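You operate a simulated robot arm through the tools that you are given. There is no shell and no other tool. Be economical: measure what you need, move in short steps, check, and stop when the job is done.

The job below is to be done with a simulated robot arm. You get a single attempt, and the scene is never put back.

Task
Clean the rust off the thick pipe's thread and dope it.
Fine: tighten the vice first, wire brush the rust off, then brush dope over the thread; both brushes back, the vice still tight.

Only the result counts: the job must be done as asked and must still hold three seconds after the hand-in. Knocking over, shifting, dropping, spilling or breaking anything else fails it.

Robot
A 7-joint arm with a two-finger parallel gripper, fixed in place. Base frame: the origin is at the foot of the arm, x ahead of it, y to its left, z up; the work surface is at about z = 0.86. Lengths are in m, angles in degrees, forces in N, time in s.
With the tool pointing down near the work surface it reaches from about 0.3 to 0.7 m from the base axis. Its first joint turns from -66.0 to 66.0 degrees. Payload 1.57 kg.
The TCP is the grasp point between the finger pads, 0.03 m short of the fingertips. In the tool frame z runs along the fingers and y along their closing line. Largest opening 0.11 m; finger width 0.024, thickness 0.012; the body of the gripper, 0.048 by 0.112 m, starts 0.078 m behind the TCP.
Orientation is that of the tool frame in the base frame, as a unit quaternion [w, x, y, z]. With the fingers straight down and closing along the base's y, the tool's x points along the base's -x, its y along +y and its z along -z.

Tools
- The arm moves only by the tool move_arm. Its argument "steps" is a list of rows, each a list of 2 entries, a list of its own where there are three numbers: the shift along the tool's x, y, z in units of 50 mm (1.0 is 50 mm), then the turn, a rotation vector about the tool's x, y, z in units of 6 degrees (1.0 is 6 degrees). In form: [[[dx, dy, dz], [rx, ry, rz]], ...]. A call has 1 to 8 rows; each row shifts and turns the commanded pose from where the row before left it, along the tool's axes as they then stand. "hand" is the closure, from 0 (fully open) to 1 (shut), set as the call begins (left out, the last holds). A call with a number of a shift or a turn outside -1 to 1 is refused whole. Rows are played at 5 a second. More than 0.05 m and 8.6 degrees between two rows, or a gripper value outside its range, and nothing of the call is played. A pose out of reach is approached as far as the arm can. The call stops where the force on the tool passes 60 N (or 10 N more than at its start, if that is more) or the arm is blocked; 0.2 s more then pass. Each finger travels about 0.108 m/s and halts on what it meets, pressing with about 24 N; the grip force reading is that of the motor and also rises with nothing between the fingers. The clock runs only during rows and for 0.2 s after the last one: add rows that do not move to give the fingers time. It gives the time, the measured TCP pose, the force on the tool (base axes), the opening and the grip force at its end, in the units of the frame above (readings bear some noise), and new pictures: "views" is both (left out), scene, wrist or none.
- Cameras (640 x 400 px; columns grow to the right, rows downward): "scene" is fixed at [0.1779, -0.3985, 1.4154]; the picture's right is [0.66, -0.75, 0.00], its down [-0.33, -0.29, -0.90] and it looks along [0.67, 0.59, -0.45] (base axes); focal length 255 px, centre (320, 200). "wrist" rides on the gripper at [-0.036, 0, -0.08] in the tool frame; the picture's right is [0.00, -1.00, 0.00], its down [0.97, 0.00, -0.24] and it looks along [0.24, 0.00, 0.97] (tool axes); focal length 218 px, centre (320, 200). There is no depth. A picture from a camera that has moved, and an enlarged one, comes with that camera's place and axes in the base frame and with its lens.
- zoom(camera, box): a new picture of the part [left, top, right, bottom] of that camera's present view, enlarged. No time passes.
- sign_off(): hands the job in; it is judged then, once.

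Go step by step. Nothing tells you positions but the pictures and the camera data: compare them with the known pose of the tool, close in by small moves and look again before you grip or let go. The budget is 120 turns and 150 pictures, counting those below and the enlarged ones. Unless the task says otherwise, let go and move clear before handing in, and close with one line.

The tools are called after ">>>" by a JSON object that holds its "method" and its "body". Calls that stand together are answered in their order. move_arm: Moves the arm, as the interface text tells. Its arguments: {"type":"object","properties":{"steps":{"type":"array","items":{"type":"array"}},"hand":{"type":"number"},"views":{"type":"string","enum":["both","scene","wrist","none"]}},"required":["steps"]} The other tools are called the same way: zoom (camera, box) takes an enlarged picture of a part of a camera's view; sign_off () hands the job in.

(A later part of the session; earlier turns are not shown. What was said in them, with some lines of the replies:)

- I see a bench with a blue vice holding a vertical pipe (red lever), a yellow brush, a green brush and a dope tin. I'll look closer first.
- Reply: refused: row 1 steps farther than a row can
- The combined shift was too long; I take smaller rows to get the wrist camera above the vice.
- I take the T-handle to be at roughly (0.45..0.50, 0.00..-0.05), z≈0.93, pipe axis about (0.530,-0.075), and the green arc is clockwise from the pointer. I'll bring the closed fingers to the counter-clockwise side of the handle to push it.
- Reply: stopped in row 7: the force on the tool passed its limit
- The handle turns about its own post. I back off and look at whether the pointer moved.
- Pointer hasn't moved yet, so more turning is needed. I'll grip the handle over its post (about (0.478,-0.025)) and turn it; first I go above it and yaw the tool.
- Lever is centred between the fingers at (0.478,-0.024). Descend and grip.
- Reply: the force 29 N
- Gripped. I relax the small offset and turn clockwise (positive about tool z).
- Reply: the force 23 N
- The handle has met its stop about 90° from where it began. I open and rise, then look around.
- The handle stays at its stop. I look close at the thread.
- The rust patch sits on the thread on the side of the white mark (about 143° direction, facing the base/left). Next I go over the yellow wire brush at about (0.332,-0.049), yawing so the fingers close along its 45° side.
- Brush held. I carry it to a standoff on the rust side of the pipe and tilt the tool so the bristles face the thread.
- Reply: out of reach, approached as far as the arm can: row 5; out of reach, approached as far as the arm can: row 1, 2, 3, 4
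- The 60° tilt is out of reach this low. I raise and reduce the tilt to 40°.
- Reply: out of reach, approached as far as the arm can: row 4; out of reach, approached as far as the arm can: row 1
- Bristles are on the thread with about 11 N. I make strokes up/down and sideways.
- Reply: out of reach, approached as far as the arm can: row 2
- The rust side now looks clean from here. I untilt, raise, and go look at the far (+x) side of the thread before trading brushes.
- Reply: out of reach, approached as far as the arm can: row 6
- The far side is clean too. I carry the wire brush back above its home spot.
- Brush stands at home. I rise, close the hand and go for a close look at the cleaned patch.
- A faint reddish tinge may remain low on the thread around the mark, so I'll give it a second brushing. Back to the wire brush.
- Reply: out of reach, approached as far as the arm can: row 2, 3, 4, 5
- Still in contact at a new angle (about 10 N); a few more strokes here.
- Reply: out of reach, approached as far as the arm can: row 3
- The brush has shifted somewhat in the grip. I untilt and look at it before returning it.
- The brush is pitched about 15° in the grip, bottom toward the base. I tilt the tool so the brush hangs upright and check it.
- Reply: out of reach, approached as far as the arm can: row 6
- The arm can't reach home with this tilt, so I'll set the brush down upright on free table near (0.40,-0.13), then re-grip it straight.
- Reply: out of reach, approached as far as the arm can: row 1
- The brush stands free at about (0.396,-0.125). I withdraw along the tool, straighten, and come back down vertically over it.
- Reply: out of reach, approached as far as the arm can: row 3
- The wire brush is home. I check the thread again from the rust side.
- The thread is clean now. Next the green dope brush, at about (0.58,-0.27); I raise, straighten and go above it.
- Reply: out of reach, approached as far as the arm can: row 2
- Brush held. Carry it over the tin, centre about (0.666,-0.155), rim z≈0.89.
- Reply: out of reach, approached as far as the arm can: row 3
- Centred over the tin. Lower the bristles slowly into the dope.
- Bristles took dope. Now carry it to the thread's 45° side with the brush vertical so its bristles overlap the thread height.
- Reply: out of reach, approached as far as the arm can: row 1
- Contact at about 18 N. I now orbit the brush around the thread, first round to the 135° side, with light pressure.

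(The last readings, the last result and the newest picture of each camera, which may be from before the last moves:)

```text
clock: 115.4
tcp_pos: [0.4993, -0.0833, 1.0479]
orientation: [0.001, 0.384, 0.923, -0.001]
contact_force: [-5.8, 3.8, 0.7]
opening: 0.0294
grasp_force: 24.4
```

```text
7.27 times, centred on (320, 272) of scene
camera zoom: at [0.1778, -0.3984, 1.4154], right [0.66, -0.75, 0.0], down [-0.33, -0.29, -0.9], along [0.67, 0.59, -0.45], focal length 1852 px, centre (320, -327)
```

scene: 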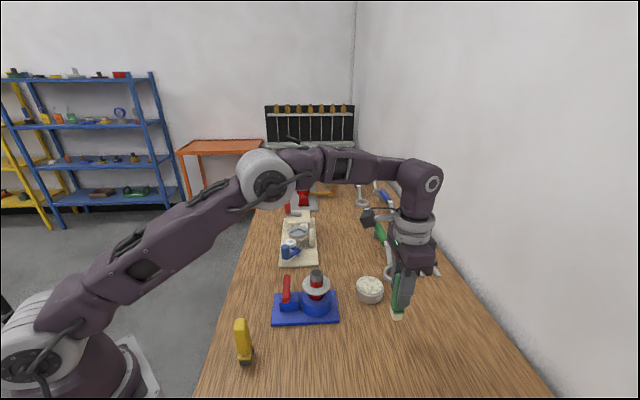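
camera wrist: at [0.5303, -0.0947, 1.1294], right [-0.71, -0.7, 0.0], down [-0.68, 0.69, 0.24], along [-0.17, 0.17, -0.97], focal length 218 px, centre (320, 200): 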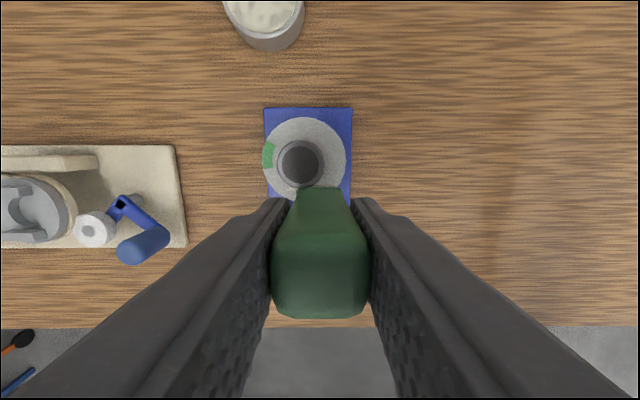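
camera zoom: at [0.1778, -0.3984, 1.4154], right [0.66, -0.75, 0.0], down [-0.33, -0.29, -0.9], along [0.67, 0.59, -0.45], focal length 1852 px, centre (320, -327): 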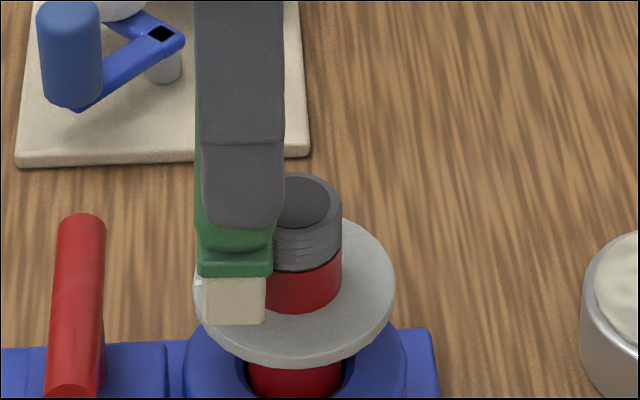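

>>> {"method": "move_arm", "body": {"steps": [[[-0.14, -0.038, 0], [0, 0, 0]], [[-0.22, 0.02, 0.06], [0, 0, 0]], [[0.22, 0, -0.06], [0, 0, 0]], [[-0.22, 0, 0.06], [0, 0, 0]], [[-0.22, -0.02, -0.06], [0, 0, 0]], [[-0.14, 0.038, 0], [0, 0, 0]], [[-0.1, 0.1, 0], [0, 0, 0]], [[-0.038, 0.14, 0], [0, 0, 0]]], "views": "wrist"}}

>>> {"method": "zoom", "body": {"camera": "scene", "box": [290, 245, 350, 300]}}

```text
clock: 117.2
tcp_pos: [0.5413, -0.1041, 1.0501]
orientation: [0.004, 0.383, 0.924, 0.001]
contact_force: [-0.1, 0.0, -0.8]
opening: 0.0291
grasp_force: 23.7
camera wrist: at [0.5677, -0.1292, 1.1303], right [-0.71, -0.71, -0.01], down [-0.69, 0.69, 0.23], along [-0.16, 0.17, -0.97], focal length 218 px, centre (320, 200)
```

wrist: 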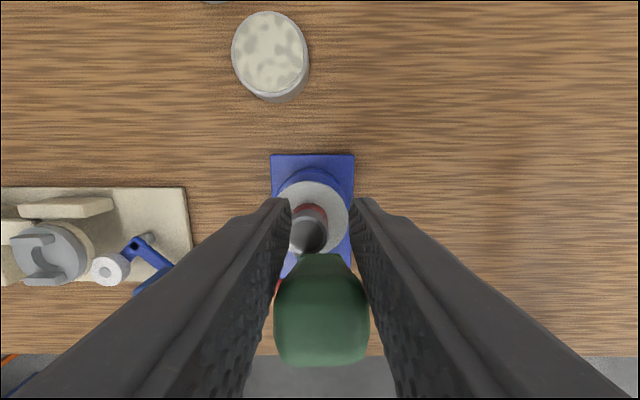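

```text
7.27 times, centred on (320, 272) of scene
camera zoom: at [0.178, -0.3985, 1.4154], right [0.66, -0.75, 0.0], down [-0.33, -0.29, -0.9], along [0.67, 0.59, -0.45], focal length 1852 px, centre (320, -327)
```

zoom: 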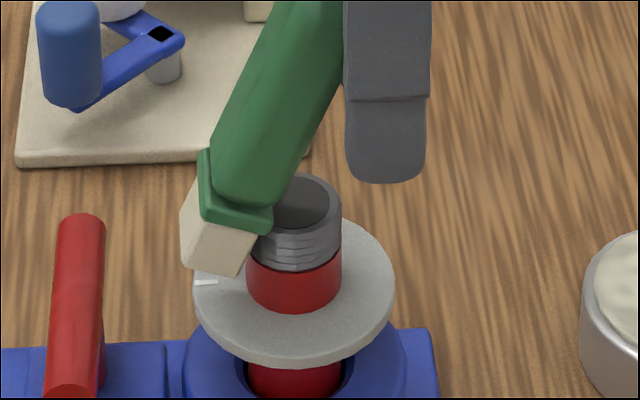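

The brush caught and pitched in the grip. I lift straight up at once and look.

>>> {"method": "move_arm", "body": {"steps": [[[0.05, 0, -0.5], [0, 0, 0]], [[0, 0, -0.8], [0, 0, 0]], [[0, 0, 0], [0, 0, 0]]], "views": "both"}}

>>> {"method": "zoom", "body": {"camera": "scene", "box": [303, 264, 333, 284]}}

>>> {"method": "zoom", "body": {"camera": "wrist", "box": [260, 180, 380, 270]}}

```text
clock: 118.0
tcp_pos: [0.5386, -0.1038, 1.1141]
orientation: [0.003, 0.384, 0.923, -0.001]
contact_force: [0.6, 0.4, -0.7]
opening: 0.0292
grasp_force: 23.5
camera wrist: at [0.5641, -0.1285, 1.1949], right [-0.71, -0.71, 0.0], down [-0.69, 0.69, 0.24], along [-0.17, 0.17, -0.97], focal length 218 px, centre (320, 200)
```

scene: 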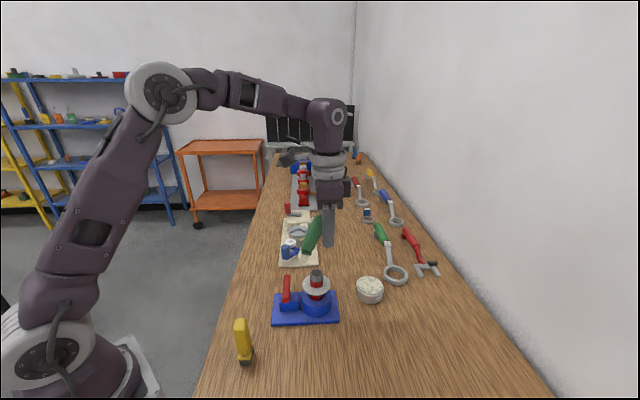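
wrist: 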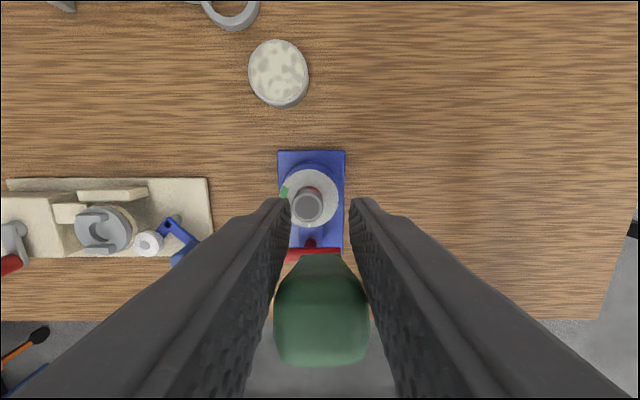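

```text
16.00 times, centred on (318, 274) of scene
camera zoom: at [0.1779, -0.3985, 1.4154], right [0.66, -0.75, 0.0], down [-0.33, -0.29, -0.9], along [0.67, 0.59, -0.45], focal length 4074 px, centre (352, -984)
```

zoom: 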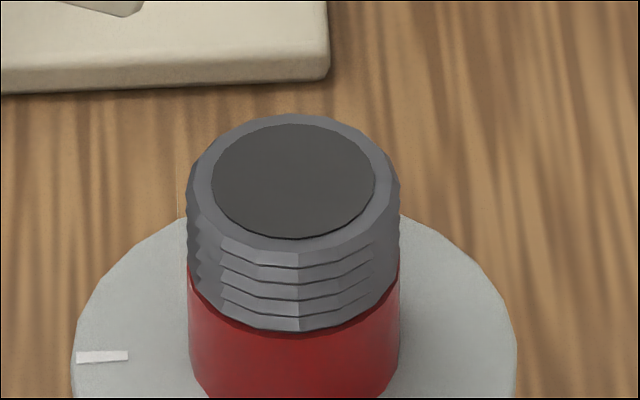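

```text
4.44 times, centred on (320, 225) of wrist
camera zoom: at [0.5641, -0.1285, 1.1949], right [-0.71, -0.71, 0.0], down [-0.69, 0.69, 0.24], along [-0.17, 0.17, -0.97], focal length 970 px, centre (320, 89)
```

zoom: 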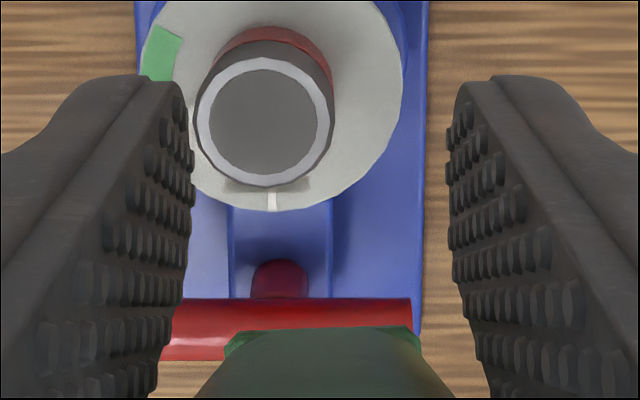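

There seems to be a tan smear at the marked side. I move to the 135° side and tilt, which also brings the brush upright, and look.

>>> {"method": "move_arm", "body": {"steps": [[[0.77, 0.07, 0], [0, 0, 0]], [[0.77, 0.07, 0], [0, -0.5, 0]], [[0.77, 0.07, 0], [0, -0.5, 0]], [[0, 0, 0], [0, -1, 0]], [[0, 0, 0], [0, -1, 0]], [[0, 0, 0], [0, -1, 0]], [[0, 0, 0], [0, -1, 0]], [[0.2, 0, 0.4], [0, 0, 0]]], "views": "wrist"}}

>>> {"method": "zoom", "body": {"camera": "wrist", "box": [270, 130, 370, 210]}}

>>> {"method": "zoom", "body": {"camera": "scene", "box": [240, 210, 340, 290]}}

```text
clock: 119.8
tcp_pos: [0.4649, -0.0128, 1.0903]
orientation: [0.242, 0.37, 0.891, -0.1]
contact_force: [-0.3, 0.4, -0.6]
opening: 0.0291
grasp_force: 24.0
camera wrist: at [0.4591, -0.0067, 1.1769], right [-0.71, -0.71, 0.0], down [-0.68, 0.68, -0.28], along [0.2, -0.2, -0.96], focal length 218 px, centre (320, 200)
```

wrist: 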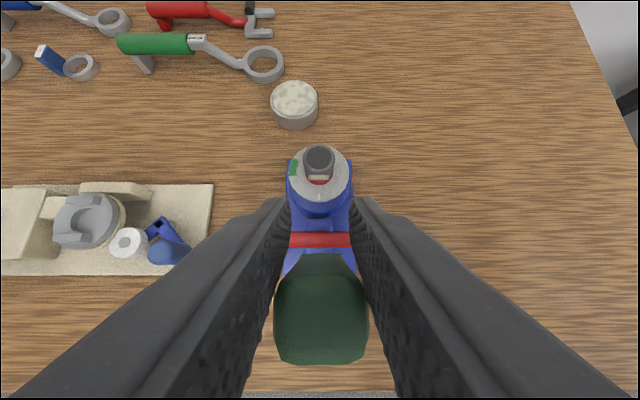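

```text
5.00 times, centred on (320, 170) of wrist
camera zoom: at [0.4591, -0.0067, 1.1769], right [-0.71, -0.71, 0.0], down [-0.68, 0.68, -0.28], along [0.2, -0.2, -0.96], focal length 1091 px, centre (320, 350)
```

zoom: 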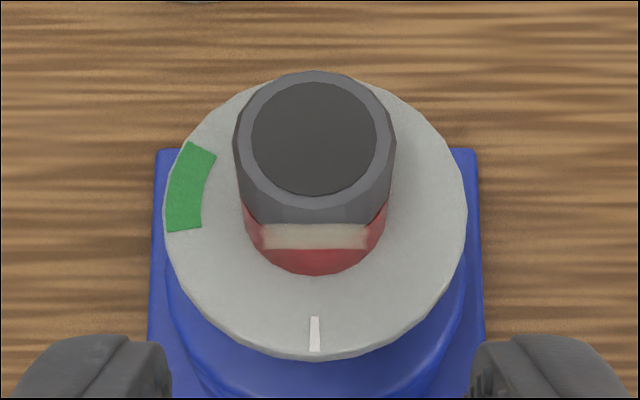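

```text
5.00 times, centred on (290, 250) of scene
camera zoom: at [0.1779, -0.3985, 1.4154], right [0.66, -0.75, 0.0], down [-0.33, -0.29, -0.9], along [0.67, 0.59, -0.45], focal length 1273 px, centre (470, -50)
```

zoom: 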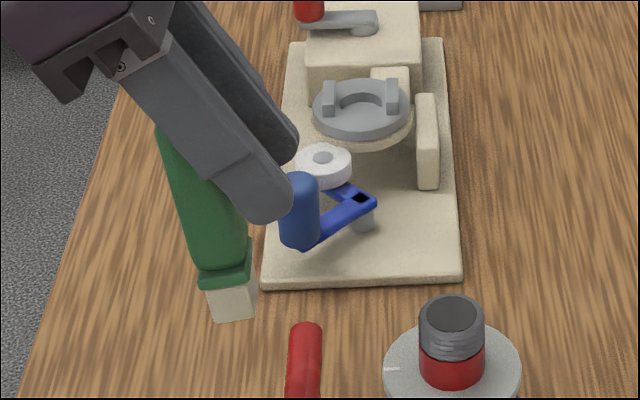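

>>> {"method": "zoom", "body": {"camera": "wrist", "box": [298, 150, 342, 190]}}

```text
10.00 times, centred on (320, 170) of wrist
camera zoom: at [0.4591, -0.0067, 1.1769], right [-0.71, -0.71, 0.0], down [-0.68, 0.68, -0.28], along [0.2, -0.2, -0.96], focal length 2183 px, centre (320, 500)
```

zoom: 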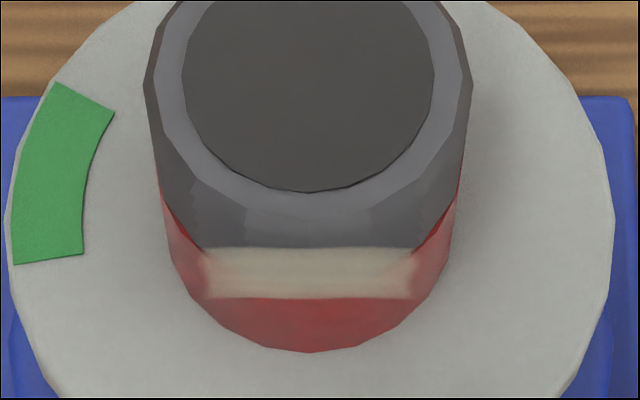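

A cream dope band now covers the marked side of the thread. The brush is only marginally held, so I carry it gently to free table near (0.45,-0.17) to set it down upright.

>>> {"method": "move_arm", "body": {"steps": [[[0, -0.49, 0], [0, 0, 0]], [[0, -0.49, 0], [0, 0, 0]], [[0, -0.49, 0], [0, 0, 0]], [[0, -0.49, 0], [0, 0, 0]], [[0, -0.49, 0], [0, 0, 0]], [[-0.43, 0, 0.25], [0, 0, 0]], [[-0.43, 0, 0.25], [0, 0, 0]], [[-0.43, 0, 0.25], [0, 0, 0]]], "views": "both"}}

>>> {"method": "zoom", "body": {"camera": "scene", "box": [270, 220, 380, 330]}}

```text
clock: 121.6
tcp_pos: [0.4602, -0.1251, 1.0901]
orientation: [0.241, 0.37, 0.892, -0.1]
contact_force: [0.4, -0.4, -0.3]
opening: 0.0293
grasp_force: 24.0
out of reach, approached as far as the arm can: row 4, 5
camera wrist: at [0.4551, -0.1177, 1.1773], right [-0.71, -0.71, 0.0], down [-0.68, 0.68, -0.28], along [0.2, -0.2, -0.96], focal length 218 px, centre (320, 200)
```

scene: 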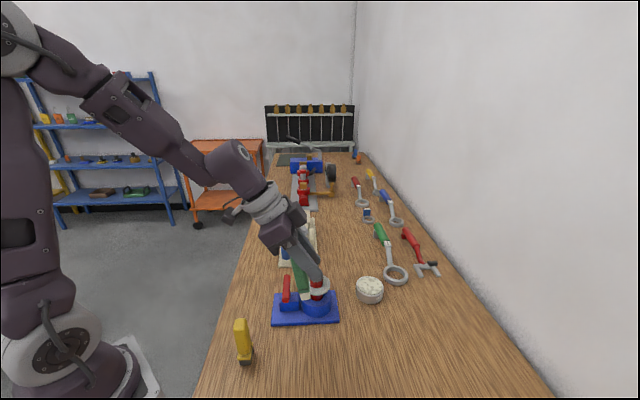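
wrist: 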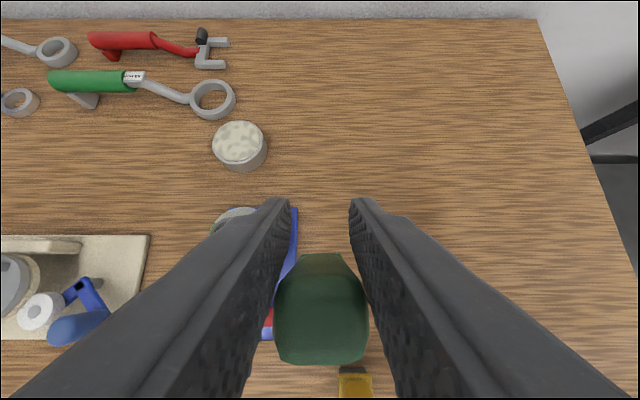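

```text
3.64 times, centred on (325, 275) of scene
camera zoom: at [0.1779, -0.3985, 1.4154], right [0.66, -0.75, 0.0], down [-0.33, -0.29, -0.9], along [0.67, 0.59, -0.45], focal length 926 px, centre (302, -73)
```

zoom: 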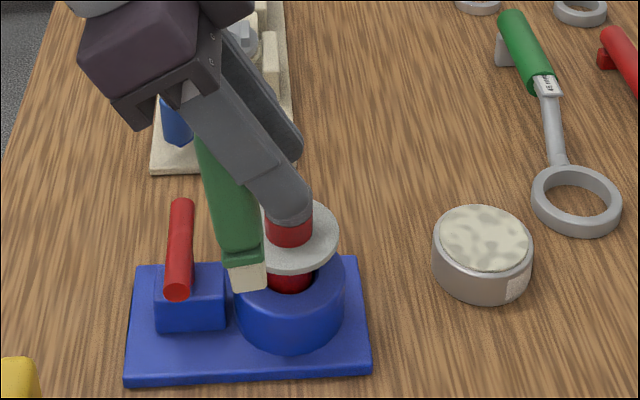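

>>> {"method": "move_arm", "body": {"steps": [[[0, -0.4, 0], [0, 0.5, 0]], [[0, -0.4, 0], [0, 0.5, 0]], [[0, 0, 0], [0, 0.5, 0]], [[0.2, 0, 0.56], [0, 0, 0]], [[0.2, 0, 0.56], [0, 0, 0]], [[0.2, 0, 0.56], [0, 0, 0]], [[0, 0, 0], [0, 0, 0]]], "views": "wrist"}}

>>> {"method": "zoom", "body": {"camera": "scene", "box": [270, 270, 380, 380]}}

```text
clock: 123.2
tcp_pos: [0.4341, -0.1541, 1.0006]
orientation: [0.17, 0.377, 0.908, -0.072]
contact_force: [0.0, 0.0, -1.1]
opening: 0.0292
grasp_force: 24.2
camera wrist: at [0.4383, -0.1567, 1.088], right [-0.71, -0.71, 0.0], down [-0.7, 0.7, -0.13], along [0.09, -0.09, -0.99], focal length 218 px, centre (320, 200)
```

wrist: 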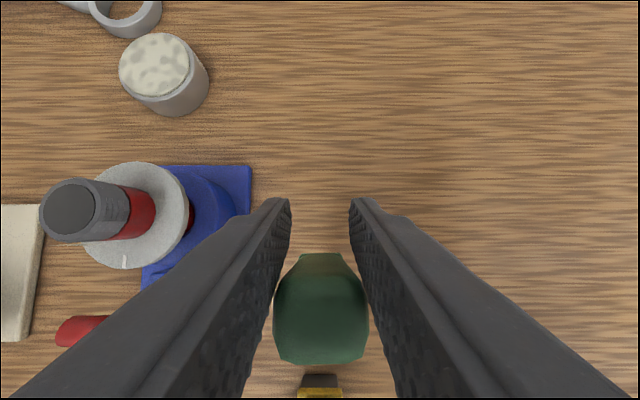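

```text
3.64 times, centred on (325, 325) of scene
camera zoom: at [0.178, -0.3985, 1.4154], right [0.66, -0.75, 0.0], down [-0.33, -0.29, -0.9], along [0.67, 0.59, -0.45], focal length 926 px, centre (302, -254)
```

zoom: 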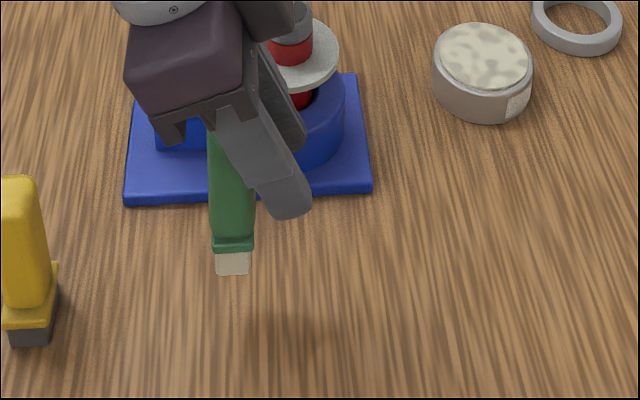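

Brush hangs upright, bottom about 3.5 cm above the table. Lower it gently to contact.

>>> {"method": "move_arm", "body": {"steps": [[[0.1, 0, 0.26], [0, 0, 0]], [[0.1, 0, 0.26], [0, 0, 0]], [[0.02, 0, 0.056], [0, 0, 0]], [[0, 0, 0], [0, 0, 0]]], "views": "none"}}

>>> {"method": "zoom", "body": {"camera": "scene", "box": [270, 300, 350, 380]}}

```text
clock: 124.2
tcp_pos: [0.4348, -0.155, 0.9681]
orientation: [0.17, 0.377, 0.907, -0.072]
contact_force: [-1.2, -0.2, 0.3]
opening: 0.0292
grasp_force: 23.4
```

```text
5.00 times, centred on (310, 340) of scene
camera zoom: at [0.1779, -0.3985, 1.4154], right [0.66, -0.75, 0.0], down [-0.33, -0.29, -0.9], along [0.67, 0.59, -0.45], focal length 1273 px, centre (370, -500)
```

zoom: 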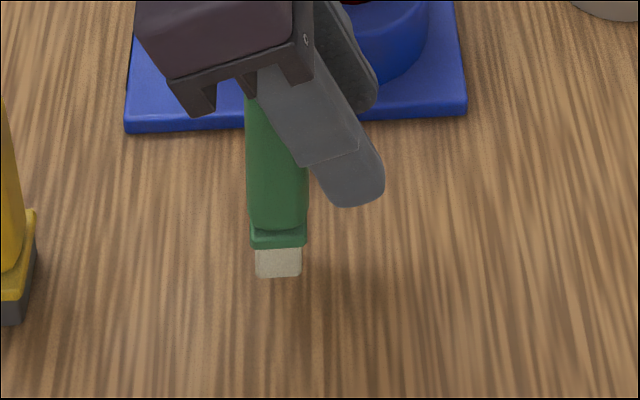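

>>> {"method": "move_arm", "body": {"steps": [[[0.015, 0, 0.037], [0, 0, 0]], [[0.015, 0, 0.037], [0, 0, 0]], [[0, 0, 0], [0, 0, 0]]], "views": "none"}}

>>> {"method": "zoom", "body": {"camera": "scene", "box": [290, 320, 350, 370]}}

```text
clock: 125.0
tcp_pos: [0.4328, -0.1555, 0.9656]
orientation: [0.169, 0.376, 0.908, -0.071]
contact_force: [0.2, -0.2, -0.1]
opening: 0.0293
grasp_force: 23.7
```

```text
8.00 times, centred on (320, 345) of scene
camera zoom: at [0.1779, -0.3985, 1.4154], right [0.66, -0.75, 0.0], down [-0.33, -0.29, -0.9], along [0.67, 0.59, -0.45], focal length 2037 px, centre (320, -960)
```

zoom: 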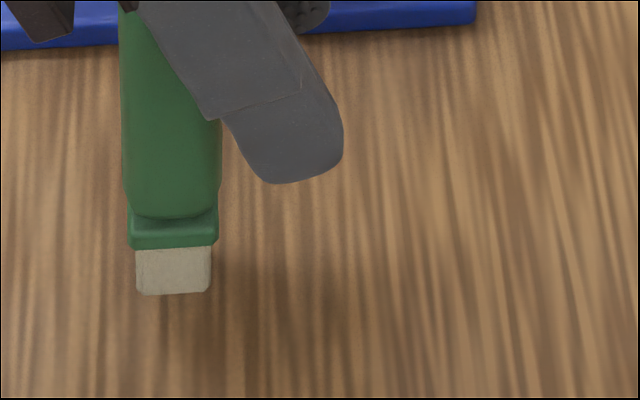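

>>> {"method": "move_arm", "body": {"steps": [[[0.022, 0, 0.056], [0, 0, 0]], [[0.022, 0, 0.056], [0, 0, 0]], [[0, 0, 0], [0, 0, 0]]], "views": "none"}}

>>> {"method": "zoom", "body": {"camera": "scene", "box": [290, 320, 350, 370]}}

```text
clock: 125.8
tcp_pos: [0.4325, -0.1548, 0.9579]
orientation: [0.171, 0.377, 0.907, -0.072]
contact_force: [0.8, 0.0, -1.3]
opening: 0.0295
grasp_force: 24.3
```

```text
8.00 times, centred on (320, 345) of scene
camera zoom: at [0.1779, -0.3985, 1.4154], right [0.66, -0.75, 0.0], down [-0.33, -0.29, -0.9], along [0.67, 0.59, -0.45], focal length 2037 px, centre (320, -960)
```

zoom: 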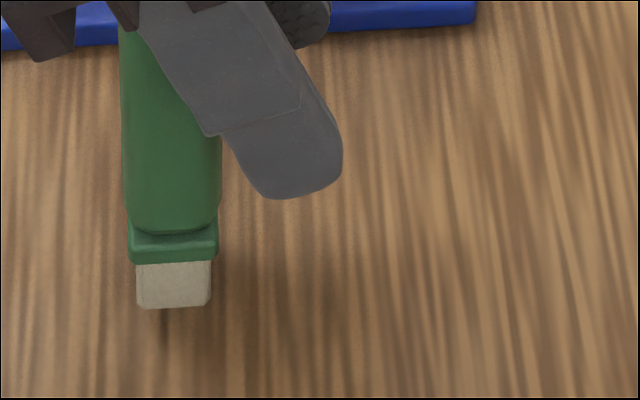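

>>> {"method": "move_arm", "body": {"steps": [[[0.015, 0, 0.037], [0, 0, 0]], [[0.015, 0, 0.037], [0, 0, 0]], [[0.015, 0, 0.037], [0, 0, 0]], [[0, 0, 0], [0, 0, 0]]], "views": "none"}}

>>> {"method": "zoom", "body": {"camera": "scene", "box": [290, 320, 350, 370]}}

```text
clock: 126.8
tcp_pos: [0.4327, -0.156, 0.9528]
orientation: [0.17, 0.377, 0.908, -0.071]
contact_force: [-0.3, -0.5, 0.2]
opening: 0.029
grasp_force: 24.1
```

```text
8.00 times, centred on (320, 345) of scene
camera zoom: at [0.1779, -0.3985, 1.4154], right [0.66, -0.75, 0.0], down [-0.33, -0.29, -0.9], along [0.67, 0.59, -0.45], focal length 2037 px, centre (320, -960)
```

zoom: 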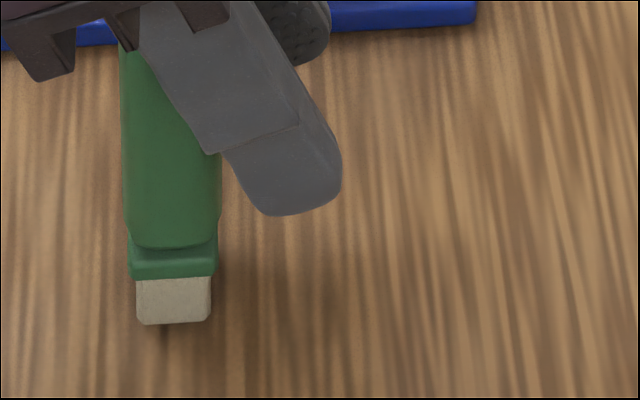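

Almost down (contact shadow closing). A few more millimetres.

>>> {"method": "move_arm", "body": {"steps": [[[0.015, 0, 0.037], [0, 0, 0]], [[0.015, 0, 0.037], [0, 0, 0]], [[0, 0, 0], [0, 0, 0]]], "views": "none"}}

>>> {"method": "zoom", "body": {"camera": "scene", "box": [290, 320, 350, 370]}}

```text
clock: 127.6
tcp_pos: [0.4332, -0.1562, 0.9508]
orientation: [0.171, 0.377, 0.907, -0.071]
contact_force: [0.6, -4.3, 18.7]
opening: 0.0295
grasp_force: 24.3
```

```text
8.00 times, centred on (320, 345) of scene
camera zoom: at [0.1777, -0.3985, 1.4154], right [0.66, -0.75, 0.0], down [-0.33, -0.29, -0.9], along [0.67, 0.59, -0.45], focal length 2037 px, centre (320, -960)
```

zoom: 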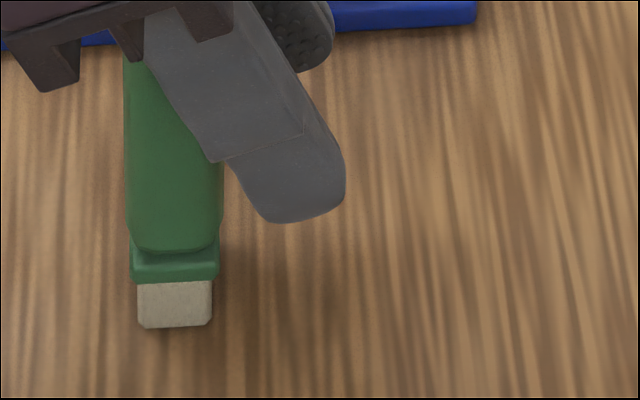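

>>> {"method": "move_arm", "body": {"steps": [[[-0.012, 0, -0.03], [0, 0, 0]], [[0, 0, 0], [0, 0, 0]]], "views": "none"}}

>>> {"method": "move_arm", "body": {"steps": [[[0, 0, 0], [0, 0, 0]], [[0, 0, 0], [0, 0, 0]], [[0, 0, 0], [0, 0, 0]], [[0, 0, -0.8], [0, 0, 0]], [[0, 0, -0.9], [0, 0, 0]], [[0, 0, -0.9], [0, 0, 0]], [[0, 0, 0], [0, 0, 0]]], "hand": 0.4, "views": "both"}}

```text
clock: 128.2
tcp_pos: [0.4331, -0.1553, 0.9519]
orientation: [0.17, 0.377, 0.908, -0.072]
contact_force: [-0.1, 0.2, -1.5]
opening: 0.0293
grasp_force: 24.0
```

```text
clock: 129.8
tcp_pos: [0.4008, -0.1242, 1.0713]
orientation: [0.169, 0.378, 0.908, -0.071]
contact_force: [0.3, -0.2, -0.4]
opening: 0.0659
grasp_force: 0.1
camera wrist: at [0.4052, -0.1266, 1.1593], right [-0.71, -0.71, 0.0], down [-0.7, 0.7, -0.13], along [0.09, -0.09, -0.99], focal length 218 px, centre (320, 200)
```

scene: 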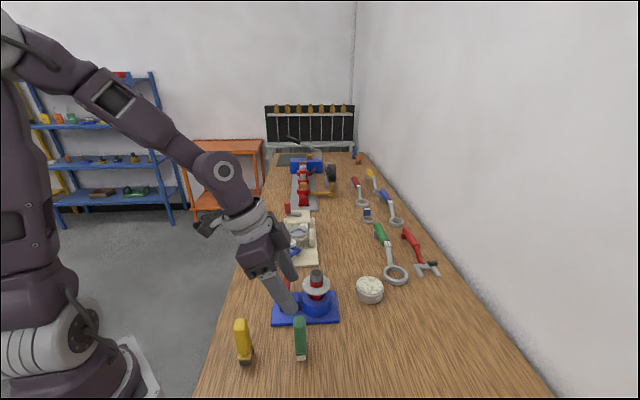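
wrist: 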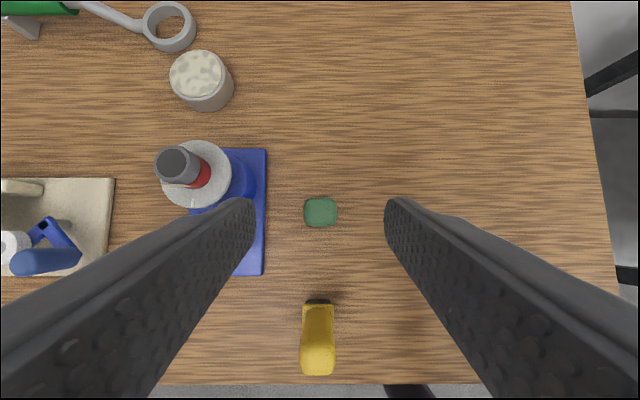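

The green brush stands at about (0.414,-0.136). I straighten the tool above it to re-grip.

>>> {"method": "move_arm", "body": {"steps": [[[0, 0, 0], [0, 1, 0]], [[0, 0, 0], [0, 1, 0]], [[0, 0, 0], [0, 1, 0]], [[0, 0, 0], [0, 0.52, 0]], [[-0.36, 0, 0], [0, 0, 0]], [[0, 0, 0.6], [0, 0, 0]], [[0, 0, 0], [0, 0, 0]]], "views": "wrist"}}

```text
clock: 131.4
tcp_pos: [0.4122, -0.1346, 1.0422]
orientation: [0.001, 0.384, 0.924, -0.001]
contact_force: [-0.4, -0.1, -0.1]
opening: 0.0658
grasp_force: 0.0
camera wrist: at [0.439, -0.1596, 1.1227], right [-0.71, -0.71, 0.0], down [-0.69, 0.69, 0.24], along [-0.17, 0.17, -0.97], focal length 218 px, centre (320, 200)
```

wrist: 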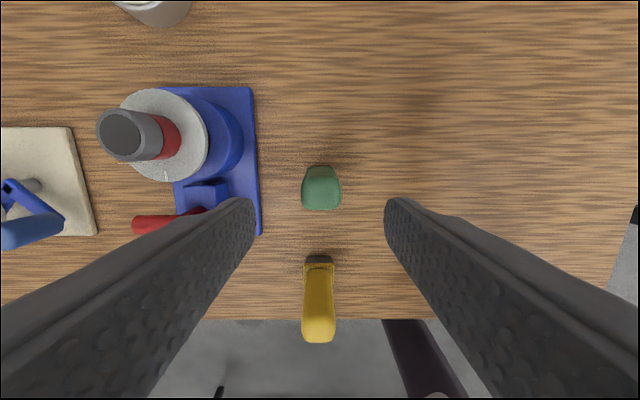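

>>> {"method": "move_arm", "body": {"steps": [[[-0.1, 0, 0], [0, 0, 0]], [[0, 0, 0.8], [0, 0, 0]], [[0, 0, 0.8], [0, 0, 0]], [[0, 0, 0.31], [0, 0, 0]], [[0, 0, 0], [0, 0, 0]]], "views": "wrist"}}

>>> {"method": "move_arm", "body": {"steps": [[[0, 0, 0], [0, 0, 0]], [[0, 0, 0], [0, 0, 0]], [[0, 0, 0], [0, 0, 0]]], "hand": 1, "views": "none"}}

>>> {"method": "move_arm", "body": {"steps": [[[0, 0, -0.8], [0, 0, 0]], [[0, 0, -0.8], [0, 0, 0]], [[-0.9, 0.1, 0], [0, 0, 0]], [[-0.9, 0.1, 0], [0, 0, 0]], [[-0.9, 0.1, 0], [0, 0, 0]], [[-0.9, 0.1, 0], [0, 0, 0]], [[-0.4, 0.0, 0], [0, 0, 0]], [[0, 0, 0], [0, 0, 0]]], "views": "wrist"}}

```text
clock: 132.6
tcp_pos: [0.4182, -0.1397, 0.9479]
orientation: [0.001, 0.383, 0.924, 0.0]
contact_force: [0.2, 0.0, 0.4]
opening: 0.0662
grasp_force: 0.1
no pictures are left
```

```text
clock: 133.4
tcp_pos: [0.4179, -0.1398, 0.9468]
orientation: [0.001, 0.383, 0.924, -0.001]
contact_force: [-0.5, 0.4, -0.4]
opening: 0.0294
grasp_force: 24.2
no pictures are left
```

```text
clock: 135.2
tcp_pos: [0.5708, -0.2669, 1.0265]
orientation: [0.001, 0.384, 0.923, -0.002]
contact_force: [0.1, -0.5, -0.8]
opening: 0.0294
grasp_force: 24.0
no pictures are left
```

Pictures are used up, so I finish by pose and force: the brush is held squarely (grip height 0.9468 on the table), home is TCP (0.5797,-0.269). Align and lower.

>>> {"method": "move_arm", "body": {"steps": [[[-0.155, 0.1, 0], [0, 0, 0]], [[0, 0, 0.7], [0, 0, 0]], [[0, 0, 0.7], [0, 0, 0]], [[0, 0, 0.1], [0, 0, 0]], [[0, 0, 0], [0, 0, 0]]], "views": "none"}}

```text
clock: 136.4
tcp_pos: [0.5804, -0.2673, 0.9528]
orientation: [0.001, 0.383, 0.924, -0.001]
contact_force: [0.3, -0.3, -0.6]
opening: 0.0294
grasp_force: 23.8
no pictures are left
```

Position matches home; lower in millimetre steps until the table is felt.

>>> {"method": "move_arm", "body": {"steps": [[[0, 0, 0.05], [0, 0, 0]], [[0, 0, 0.04], [0, 0, 0]], [[0, 0, 0], [0, 0, 0]]], "views": "none"}}

```text
clock: 137.2
tcp_pos: [0.5806, -0.2676, 0.9478]
orientation: [0.0, 0.384, 0.923, -0.001]
contact_force: [0.3, -0.4, -1.1]
opening: 0.0293
grasp_force: 24.3
no pictures are left
```

>>> {"method": "move_arm", "body": {"steps": [[[0, 0, 0.025], [0, 0, 0]], [[0, 0, 0], [0, 0, 0]]], "views": "none"}}

```text
clock: 137.8
tcp_pos: [0.5804, -0.2674, 0.9469]
orientation: [0.001, 0.383, 0.924, 0.0]
contact_force: [-0.7, 1.5, 6.4]
opening: 0.0294
grasp_force: 24.0
no pictures are left
```

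The table is felt (about 6 N). I open the fingers gently and rise straight up.

>>> {"method": "move_arm", "body": {"steps": [[[0, 0, 0], [0, 0, 0]], [[0, 0, 0], [0, 0, 0]], [[0, 0, 0], [0, 0, 0]], [[0, 0, -0.5], [0, 0, 0]], [[0, 0, -0.8], [0, 0, 0]], [[0, 0, -0.8], [0, 0, 0]], [[0.3, 0, -0.6], [0, 0, 0]], [[0, 0, 0], [0, 0, 0]]], "hand": 0.4, "views": "none"}}

```text
clock: 139.6
tcp_pos: [0.5685, -0.2559, 1.0833]
orientation: [0.0, 0.383, 0.924, -0.001]
contact_force: [0.3, 0.4, -0.3]
opening: 0.066
grasp_force: 0.0
no pictures are left
```

The hand is clear with no forces on it, both brushes are back, and the vice handle was last seen at its stop. I hand in.

>>> {"method": "sign_off", "body": {}}

```text
The job is handed in.
```

I handed the job in: the vice is tightened, the rust is off the thread, the thread is doped, and both brushes are back. I couldn't look at the last part, because the pictures ran out before I put the green brush back. I placed it by arm position and by feeling the table under it. Both brushes also slipped in the grip while working, so I stood each on free table and gripped it again before putting it back.
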